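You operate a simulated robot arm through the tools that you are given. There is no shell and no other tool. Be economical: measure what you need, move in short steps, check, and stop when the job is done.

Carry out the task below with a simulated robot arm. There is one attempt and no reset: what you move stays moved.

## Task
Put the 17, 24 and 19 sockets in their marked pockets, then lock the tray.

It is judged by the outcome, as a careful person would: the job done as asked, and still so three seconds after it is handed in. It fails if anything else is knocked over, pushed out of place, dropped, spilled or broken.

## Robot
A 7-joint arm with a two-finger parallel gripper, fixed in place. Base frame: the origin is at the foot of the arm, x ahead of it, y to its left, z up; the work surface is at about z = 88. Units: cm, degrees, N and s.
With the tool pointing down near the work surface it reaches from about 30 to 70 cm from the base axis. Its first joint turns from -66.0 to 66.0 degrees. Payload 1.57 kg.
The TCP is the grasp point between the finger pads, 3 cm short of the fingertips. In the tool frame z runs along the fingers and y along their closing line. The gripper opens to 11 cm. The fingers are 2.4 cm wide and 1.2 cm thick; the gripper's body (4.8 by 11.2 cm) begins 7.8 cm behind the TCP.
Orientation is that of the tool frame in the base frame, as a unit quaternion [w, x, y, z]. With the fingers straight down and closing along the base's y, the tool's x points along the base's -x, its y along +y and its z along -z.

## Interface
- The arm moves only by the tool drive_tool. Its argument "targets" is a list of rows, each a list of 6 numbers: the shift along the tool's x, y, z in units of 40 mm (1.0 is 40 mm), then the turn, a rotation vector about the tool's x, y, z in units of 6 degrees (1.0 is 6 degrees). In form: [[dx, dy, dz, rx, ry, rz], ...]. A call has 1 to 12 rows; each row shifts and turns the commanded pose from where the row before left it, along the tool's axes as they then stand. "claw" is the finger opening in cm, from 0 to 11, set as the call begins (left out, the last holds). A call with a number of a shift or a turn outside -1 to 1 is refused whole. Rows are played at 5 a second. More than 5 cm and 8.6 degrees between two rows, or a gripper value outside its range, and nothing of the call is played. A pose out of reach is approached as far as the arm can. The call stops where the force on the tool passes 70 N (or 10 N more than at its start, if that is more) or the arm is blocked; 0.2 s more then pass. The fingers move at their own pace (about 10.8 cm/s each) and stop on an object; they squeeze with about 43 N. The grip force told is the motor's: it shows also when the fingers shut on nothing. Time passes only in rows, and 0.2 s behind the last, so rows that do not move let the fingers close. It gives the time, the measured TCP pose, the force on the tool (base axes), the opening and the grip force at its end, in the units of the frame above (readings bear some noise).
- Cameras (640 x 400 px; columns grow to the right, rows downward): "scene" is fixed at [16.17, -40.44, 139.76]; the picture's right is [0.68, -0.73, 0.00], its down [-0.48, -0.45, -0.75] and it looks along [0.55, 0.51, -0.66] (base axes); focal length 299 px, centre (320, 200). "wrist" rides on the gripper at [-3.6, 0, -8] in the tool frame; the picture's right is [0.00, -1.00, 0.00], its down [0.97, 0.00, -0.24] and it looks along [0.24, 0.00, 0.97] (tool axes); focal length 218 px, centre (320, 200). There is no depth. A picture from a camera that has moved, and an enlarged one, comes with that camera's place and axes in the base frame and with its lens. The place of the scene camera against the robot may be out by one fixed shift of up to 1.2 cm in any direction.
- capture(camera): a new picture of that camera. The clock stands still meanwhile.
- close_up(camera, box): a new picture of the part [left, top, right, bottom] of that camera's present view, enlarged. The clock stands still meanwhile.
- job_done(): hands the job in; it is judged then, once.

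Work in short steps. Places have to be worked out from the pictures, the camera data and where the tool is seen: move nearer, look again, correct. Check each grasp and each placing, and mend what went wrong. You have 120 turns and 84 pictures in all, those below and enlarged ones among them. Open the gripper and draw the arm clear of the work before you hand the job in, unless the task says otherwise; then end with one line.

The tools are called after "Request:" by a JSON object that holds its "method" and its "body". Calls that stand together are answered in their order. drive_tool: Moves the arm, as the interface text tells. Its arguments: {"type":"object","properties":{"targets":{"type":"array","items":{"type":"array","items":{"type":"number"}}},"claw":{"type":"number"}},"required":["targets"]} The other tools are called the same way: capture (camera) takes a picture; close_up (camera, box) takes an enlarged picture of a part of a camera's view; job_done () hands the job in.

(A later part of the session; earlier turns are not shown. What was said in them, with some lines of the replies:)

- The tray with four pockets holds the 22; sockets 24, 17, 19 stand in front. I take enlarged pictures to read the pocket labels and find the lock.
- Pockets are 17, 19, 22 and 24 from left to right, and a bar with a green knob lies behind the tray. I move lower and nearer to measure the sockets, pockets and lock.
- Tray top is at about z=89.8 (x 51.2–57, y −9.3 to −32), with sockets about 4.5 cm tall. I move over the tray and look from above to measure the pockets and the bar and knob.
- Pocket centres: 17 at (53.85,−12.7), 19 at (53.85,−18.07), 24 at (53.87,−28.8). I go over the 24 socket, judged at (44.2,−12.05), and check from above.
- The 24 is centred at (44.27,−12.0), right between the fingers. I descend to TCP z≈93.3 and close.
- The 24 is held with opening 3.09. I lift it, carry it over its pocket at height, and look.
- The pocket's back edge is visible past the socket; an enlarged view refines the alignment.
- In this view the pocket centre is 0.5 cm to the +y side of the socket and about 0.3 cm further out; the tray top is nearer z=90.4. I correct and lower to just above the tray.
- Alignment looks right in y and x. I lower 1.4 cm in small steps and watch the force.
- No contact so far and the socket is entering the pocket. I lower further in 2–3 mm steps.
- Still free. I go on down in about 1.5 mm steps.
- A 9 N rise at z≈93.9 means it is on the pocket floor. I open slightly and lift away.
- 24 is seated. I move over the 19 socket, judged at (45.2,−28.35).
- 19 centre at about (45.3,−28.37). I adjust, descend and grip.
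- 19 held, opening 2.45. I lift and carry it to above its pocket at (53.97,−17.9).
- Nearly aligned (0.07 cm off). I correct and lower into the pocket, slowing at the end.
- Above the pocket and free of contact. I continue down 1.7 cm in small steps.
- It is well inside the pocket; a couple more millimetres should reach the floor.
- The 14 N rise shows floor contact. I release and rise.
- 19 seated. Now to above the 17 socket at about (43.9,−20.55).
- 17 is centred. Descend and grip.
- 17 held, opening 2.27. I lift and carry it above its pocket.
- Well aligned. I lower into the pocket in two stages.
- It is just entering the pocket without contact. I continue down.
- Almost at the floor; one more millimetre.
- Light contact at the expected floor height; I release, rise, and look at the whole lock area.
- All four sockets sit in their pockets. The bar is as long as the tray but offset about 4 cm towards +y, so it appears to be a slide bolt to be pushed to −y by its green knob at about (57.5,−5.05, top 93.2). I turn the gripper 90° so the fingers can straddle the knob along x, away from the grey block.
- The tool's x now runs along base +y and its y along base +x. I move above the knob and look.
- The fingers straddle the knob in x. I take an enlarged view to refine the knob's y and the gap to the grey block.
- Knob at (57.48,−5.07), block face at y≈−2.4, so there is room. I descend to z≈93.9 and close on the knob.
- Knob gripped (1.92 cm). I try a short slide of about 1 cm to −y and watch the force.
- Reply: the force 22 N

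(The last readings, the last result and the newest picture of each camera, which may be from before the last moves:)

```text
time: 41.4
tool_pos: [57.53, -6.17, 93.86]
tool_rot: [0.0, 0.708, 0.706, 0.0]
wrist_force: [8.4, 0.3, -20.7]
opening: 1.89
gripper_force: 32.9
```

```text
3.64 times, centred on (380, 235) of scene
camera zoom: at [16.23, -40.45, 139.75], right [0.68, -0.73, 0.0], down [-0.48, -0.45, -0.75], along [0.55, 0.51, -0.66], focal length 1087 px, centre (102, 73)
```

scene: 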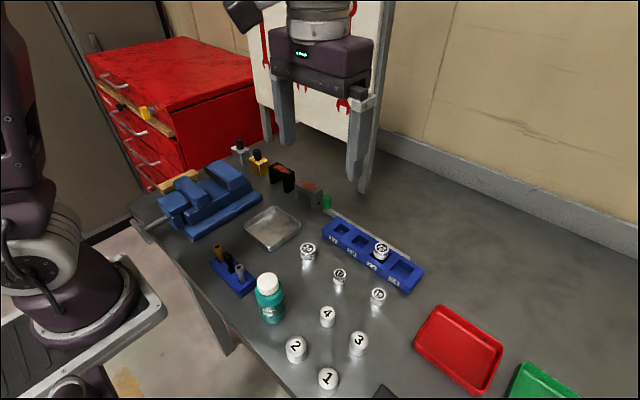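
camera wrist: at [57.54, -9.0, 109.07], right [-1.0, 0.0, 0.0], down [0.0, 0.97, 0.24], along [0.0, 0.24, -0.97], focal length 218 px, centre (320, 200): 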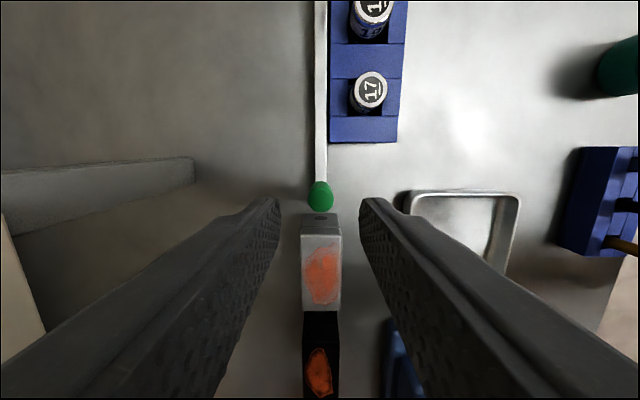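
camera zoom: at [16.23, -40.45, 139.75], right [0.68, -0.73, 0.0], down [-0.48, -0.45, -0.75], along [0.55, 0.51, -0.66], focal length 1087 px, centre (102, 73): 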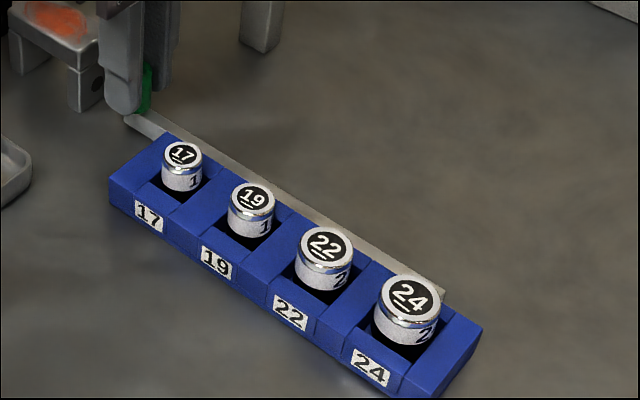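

The bar followed about 1 cm, but a downward load of 20 N appeared. I look with the wrist camera before continuing.

Request:
{"method": "capture", "body": {"camera": "wrist"}}

Request:
{"method": "close_up", "body": {"camera": "scene", "box": [320, 190, 380, 230]}}

Request:
{"method": "close_up", "body": {"camera": "scene", "box": [380, 240, 440, 280]}}

```text
45 pictures are left
camera wrist: at [57.47, -9.79, 101.94], right [-1.0, 0.0, 0.0], down [0.0, 0.97, 0.24], along [0.0, 0.24, -0.97], focal length 218 px, centre (320, 200)
```

wrist: 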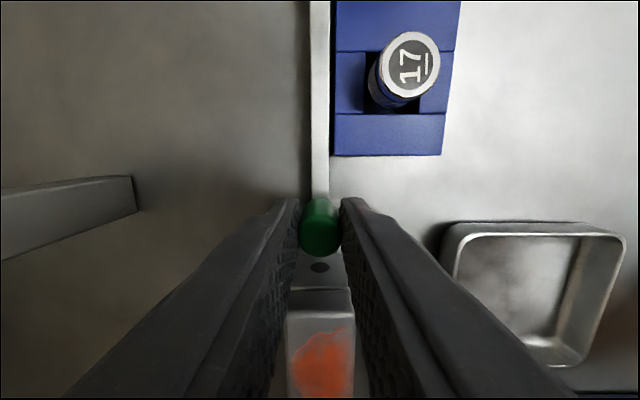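

```text
10.00 times, centred on (350, 210) of scene
camera zoom: at [16.23, -40.45, 139.75], right [0.68, -0.73, 0.0], down [-0.48, -0.45, -0.75], along [0.55, 0.51, -0.66], focal length 2988 px, centre (20, 100)
```

zoom: 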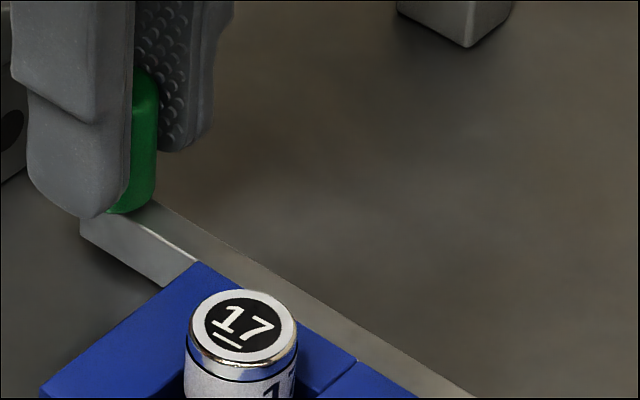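

```text
10.00 times, centred on (410, 260) of scene
camera zoom: at [16.23, -40.45, 139.75], right [0.68, -0.73, 0.0], down [-0.48, -0.45, -0.75], along [0.55, 0.51, -0.66], focal length 2988 px, centre (-580, -400)
```

zoom: 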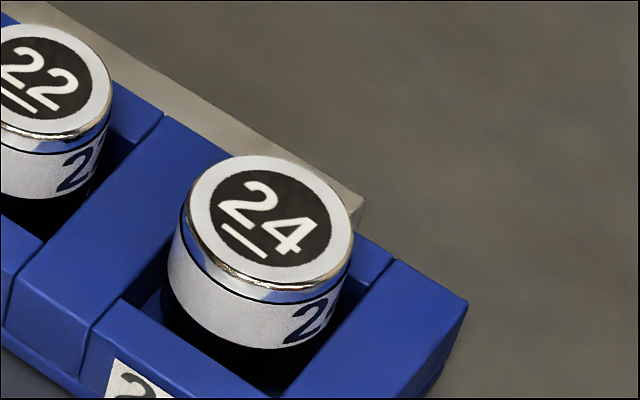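

The bar slides cleanly along the tray back. I ease the z and x load a little and go on 1 cm more.

Request:
{"method": "drive_tool", "body": {"targets": [[-0.08, 0.008, 0.015, 0, 0, 0], [-0.08, 0, 0, 0, 0, 0], [-0.08, 0, 0, 0, 0, 0], [0, 0, 0, 0, 0, 0]]}}

```text
time: 42.4
tool_pos: [57.51, -7.19, 93.77]
tool_rot: [0.0, 0.707, 0.707, 0.0]
wrist_force: [5.2, 0.4, -2.5]
opening: 1.89
gripper_force: 32.9
```

The load dropped to near zero. I continue sliding 1.3 cm more.

Request:
{"method": "drive_tool", "body": {"targets": [[-0.08, 0.005, 0, 0, 0, 0], [-0.08, 0, 0, 0, 0, 0], [-0.08, 0, 0, 0, 0, 0], [-0.08, 0, 0, 0, 0, 0], [0, 0, 0, 0, 0, 0]]}}

Request:
{"method": "close_up", "body": {"camera": "scene", "box": [310, 180, 450, 290]}}

```text
time: 43.6
tool_pos: [57.57, -8.28, 93.76]
tool_rot: [-0.001, 0.708, 0.707, 0.001]
wrist_force: [1.2, 21.0, -0.3]
opening: 1.92
gripper_force: 33.5
```

```text
3.64 times, centred on (380, 235) of scene
camera zoom: at [16.17, -40.39, 139.78], right [0.68, -0.73, 0.0], down [-0.48, -0.45, -0.75], along [0.55, 0.51, -0.66], focal length 1087 px, centre (102, 73)
```

zoom: 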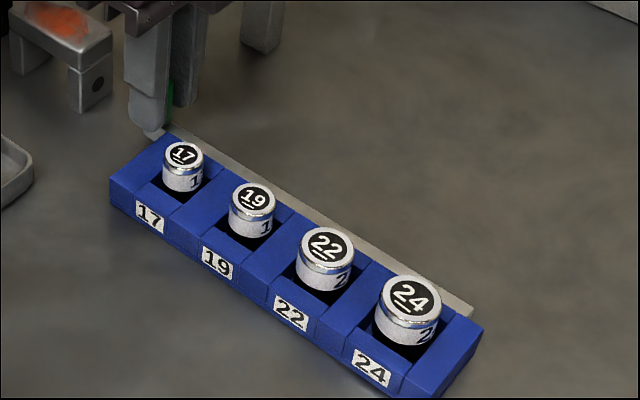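

Force along y rose to 21 N: an end stop, or the fingertip touching the tray. I look closely.

Request:
{"method": "close_up", "body": {"camera": "scene", "box": [320, 190, 380, 230]}}

Request:
{"method": "close_up", "body": {"camera": "wrist", "box": [240, 120, 400, 240]}}

```text
10.00 times, centred on (350, 210) of scene
camera zoom: at [16.17, -40.39, 139.78], right [0.68, -0.73, 0.0], down [-0.48, -0.45, -0.75], along [0.55, 0.51, -0.66], focal length 2988 px, centre (20, 100)
```

zoom: 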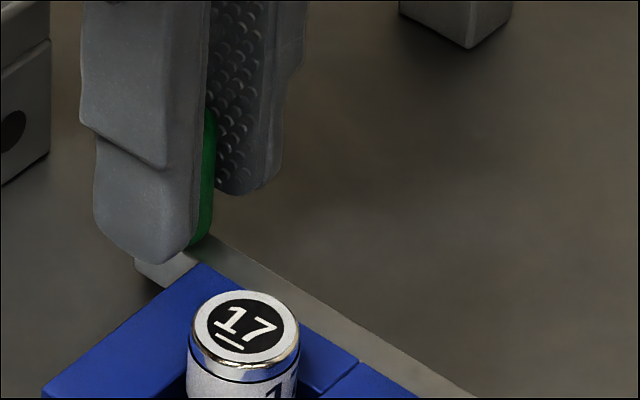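

```text
3.33 times, centred on (320, 180) of wrist
camera zoom: at [57.47, -11.86, 101.85], right [-1.0, 0.0, 0.0], down [0.0, 0.97, 0.24], along [0.0, 0.24, -0.97], focal length 728 px, centre (320, 267)
```

zoom: 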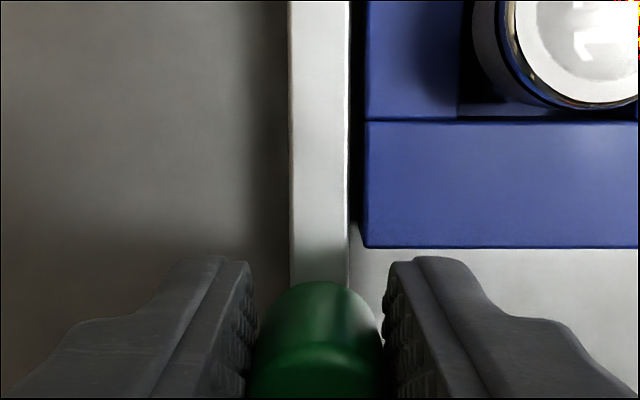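

The finger's leading edge coincides with the tray edge at low clearance, so the stop may be the finger touching the tray. I re-grip 0.6 cm higher and push again to tell which.

Request:
{"method": "drive_tool", "body": {"targets": [[0.02, 0, 0, 0, 0, 0], [0, 0, 0, 0, 0, 0], [0.1, 0, -0.15, 0, 0, 0], [0, 0, 0, 0, 0, 0]], "claw": 2.6}}

Request:
{"method": "drive_tool", "body": {"targets": [[0, 0, 0, 0, 0, 0], [0, 0, 0, 0, 0, 0], [0, 0, 0, 0, 0, 0]], "claw": 1.5}}

Request:
{"method": "drive_tool", "body": {"targets": [[-0.06, 0, 0, 0, 0, 0], [0, 0, 0, 0, 0, 0]]}}

```text
time: 44.6
tool_pos: [57.42, -8.0, 94.51]
tool_rot: [-0.001, 0.708, 0.707, 0.0]
wrist_force: [-0.2, -0.1, 0.3]
opening: 2.61
gripper_force: 0.0
```

```text
time: 45.4
tool_pos: [57.43, -7.94, 94.49]
tool_rot: [0.001, 0.707, 0.707, 0.001]
wrist_force: [7.1, 0.3, 0.9]
opening: 1.91
gripper_force: 33.3
```

```text
time: 46.0
tool_pos: [57.48, -8.05, 94.49]
tool_rot: [0.0, 0.707, 0.708, 0.002]
wrist_force: [9.7, 13.2, 3.5]
opening: 1.91
gripper_force: 33.4
```

Resistance is there with the fingers clear of the tray. I push a little further to confirm it is a hard stop.

Request:
{"method": "drive_tool", "body": {"targets": [[-0.05, 0.015, 0, 0, 0, 0], [-0.04, 0, 0, 0, 0, 0], [0, 0, 0, 0, 0, 0]]}}

Request:
{"method": "close_up", "body": {"camera": "scene", "box": [310, 180, 450, 290]}}

```text
time: 46.8
tool_pos: [57.39, -8.54, 94.49]
tool_rot: [0.0, 0.707, 0.707, 0.0]
wrist_force: [6.7, 21.9, -1.8]
opening: 1.92
gripper_force: 32.9
```

```text
3.64 times, centred on (380, 235) of scene
camera zoom: at [16.19, -40.39, 139.78], right [0.68, -0.73, 0.0], down [-0.48, -0.45, -0.75], along [0.55, 0.51, -0.66], focal length 1087 px, centre (102, 73)
```

zoom: 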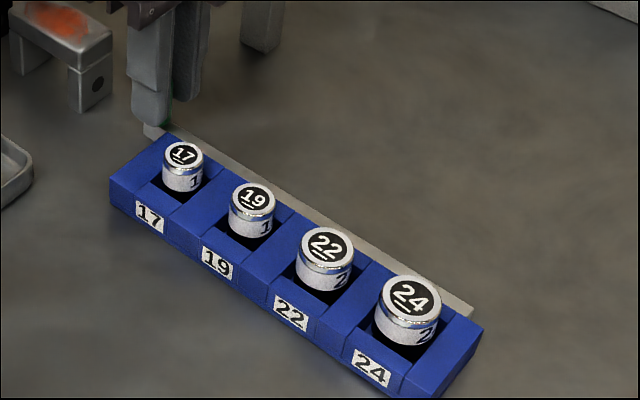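

The bar did not move further; the fingers slid on the knob, so it is at a hard stop after 3 cm of travel. I release, rise, and check that it stays.

Request:
{"method": "drive_tool", "body": {"targets": [[0.05, 0, 0, 0, 0, 0], [0, 0, 0, 0, 0, 0], [0, 0, -0.5, 0, 0, 0], [0.4, 0, -0.5, 0, 0, 0], [0.5, 0, 0, 0, 0, 0], [0, 0, 0, 0, 0, 0], [0, 0, 0, 0, 0, 0]], "claw": 3}}

Request:
{"method": "capture", "body": {"camera": "wrist"}}

Request:
{"method": "close_up", "body": {"camera": "scene", "box": [310, 180, 450, 290]}}

```text
time: 48.4
tool_pos: [57.54, -4.75, 98.33]
tool_rot: [-0.001, 0.707, 0.707, 0.001]
wrist_force: [-0.2, -0.4, 0.4]
opening: 3.04
gripper_force: 0.1
```

```text
38 pictures are left
camera wrist: at [57.5, -8.3, 106.52], right [-1.0, 0.0, 0.0], down [0.0, 0.97, 0.24], along [0.0, 0.24, -0.97], focal length 218 px, centre (320, 200)
```

wrist: 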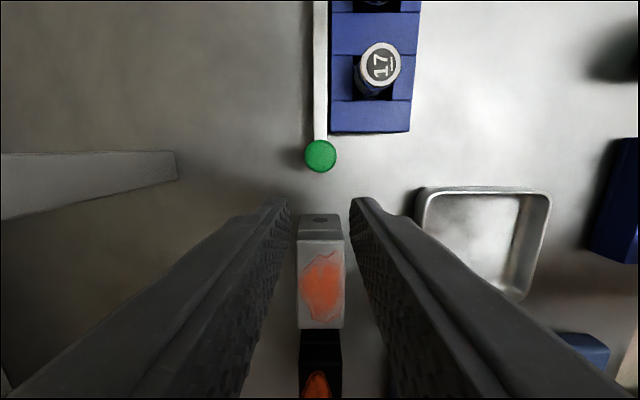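

```text
3.64 times, centred on (380, 235) of scene
camera zoom: at [16.17, -40.44, 139.76], right [0.68, -0.73, 0.0], down [-0.48, -0.45, -0.75], along [0.55, 0.51, -0.66], focal length 1087 px, centre (102, 73)
```

zoom: 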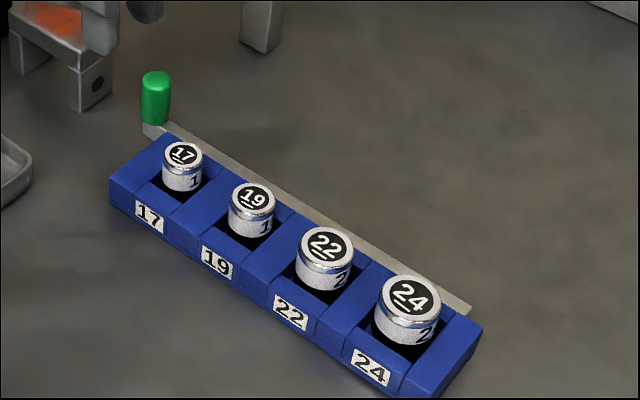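

The bar stays put; the knob is now at y≈−7.75. To be sure it is fully home, I close the fingers, lower behind the knob, and push it gently to −y.

Request:
{"method": "drive_tool", "body": {"targets": [[0, 0, 0, 0, 0, 0], [0, 0, 0, 0, 0, 0], [0, 0, 0.5, 0, 0, 0], [0, 0, 0.5, 0, 0, 0], [-0.1, 0, 0, 0, 0, 0], [0, 0, 0, 0, 0, 0]], "claw": 0}}

Request:
{"method": "drive_tool", "body": {"targets": [[-0.06, 0, 0, 0, 0, 0], [-0.05, 0, 0, 0, 0, 0], [-0.05, 0, 0, 0, 0, 0], [0, 0, 0, 0, 0, 0]]}}

```text
time: 49.8
tool_pos: [57.58, -5.32, 94.33]
tool_rot: [0.0, 0.707, 0.707, 0.0]
wrist_force: [-0.4, 0.7, -0.3]
opening: 0.0
gripper_force: 21.5
```

```text
time: 50.8
tool_pos: [57.58, -5.68, 94.48]
tool_rot: [-0.001, 0.706, 0.708, 0.001]
wrist_force: [-0.6, 21.1, 6.5]
opening: 0.01
gripper_force: 21.4
```

Contact at the knob with 21 N and only slight give. I push a little harder to see whether it moves.

Request:
{"method": "drive_tool", "body": {"targets": [[-0.05, 0, 0, 0, 0, 0], [-0.03, 0, 0, 0, 0, 0], [0, 0, 0, 0, 0, 0]]}}

Request:
{"method": "close_up", "body": {"camera": "scene", "box": [310, 180, 450, 290]}}

```text
time: 51.6
tool_pos: [57.61, -5.65, 94.42]
tool_rot: [-0.002, 0.706, 0.708, 0.003]
wrist_force: [-0.8, 42.9, 13.9]
opening: 0.0
gripper_force: 21.9
```

```text
3.64 times, centred on (380, 235) of scene
camera zoom: at [16.14, -40.33, 139.8], right [0.68, -0.73, 0.0], down [-0.48, -0.45, -0.75], along [0.55, 0.51, -0.66], focal length 1087 px, centre (102, 73)
```

zoom: 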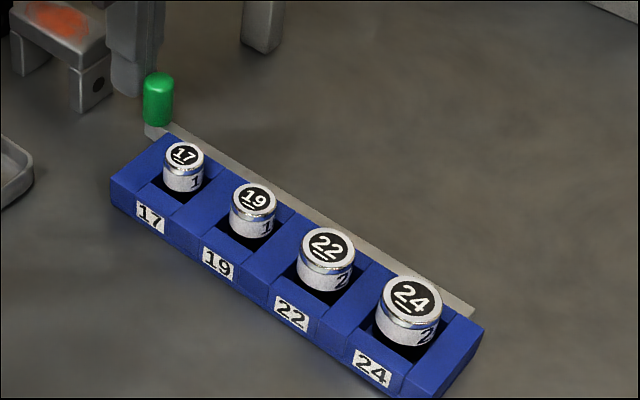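

At 43 N there is no movement, so the bolt is at its hard stop. I back off, rise clear, and check everything.

Request:
{"method": "drive_tool", "body": {"targets": [[0.12, 0, 0, 0, 0, 0], [0.1, 0, -0.2, 0, 0, 0], [0, 0, -0.8, 0, 0, 0], [0, 0, -0.9, 0, 0, 0], [0, -0.8, -0.9, 0, 0, 0], [0, -0.8, -0.9, 0, 0, 0], [0, -0.8, 0, 0, 0, 0], [0, 0, 0, 0, 0, 0]]}}

Request:
{"method": "drive_tool", "body": {"targets": [[0, 0, 0, 0, 0, 0], [0, 0, 0, 0, 0, 0], [0, 0, 0, 0, 0, 0], [0, 0, 0, 0, 0, 0], [0, 0, 0, 0, 0, 0]], "claw": 8}}

Request:
{"method": "close_up", "body": {"camera": "scene", "box": [310, 180, 450, 290]}}

Request:
{"method": "capture", "body": {"camera": "scene"}}

```text
time: 53.4
tool_pos: [47.77, -5.33, 109.27]
tool_rot: [0.0, 0.707, 0.707, -0.001]
wrist_force: [0.1, -0.4, -0.2]
opening: 0.0
gripper_force: 21.1
```

```text
time: 54.6
tool_pos: [47.86, -5.29, 109.25]
tool_rot: [0.0, 0.707, 0.708, 0.0]
wrist_force: [0.1, -0.2, 0.4]
opening: 8.0
gripper_force: 0.1
```

```text
3.64 times, centred on (380, 235) of scene
camera zoom: at [16.17, -40.44, 139.76], right [0.68, -0.73, 0.0], down [-0.48, -0.45, -0.75], along [0.55, 0.51, -0.66], focal length 1087 px, centre (102, 73)
```

zoom: 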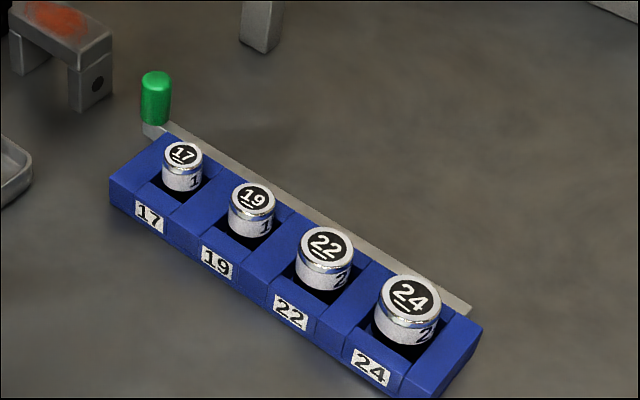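

```text
34 pictures are left
```

scene: 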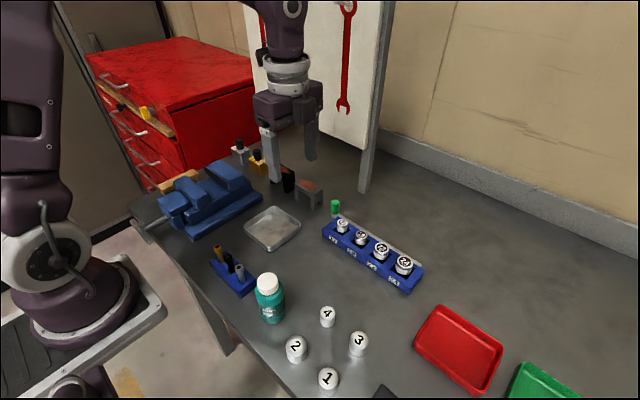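

All sockets sit in their pockets, the bolt is home and stable, and everything else is undisturbed. Handing in.

Request:
{"method": "job_done", "body": {}}

```text
The job is handed in.
```

The 17, 24 and 19 sockets are in their marked pockets, and the tray's slide bolt is pushed to its hard stop, which I took to be the locked position.
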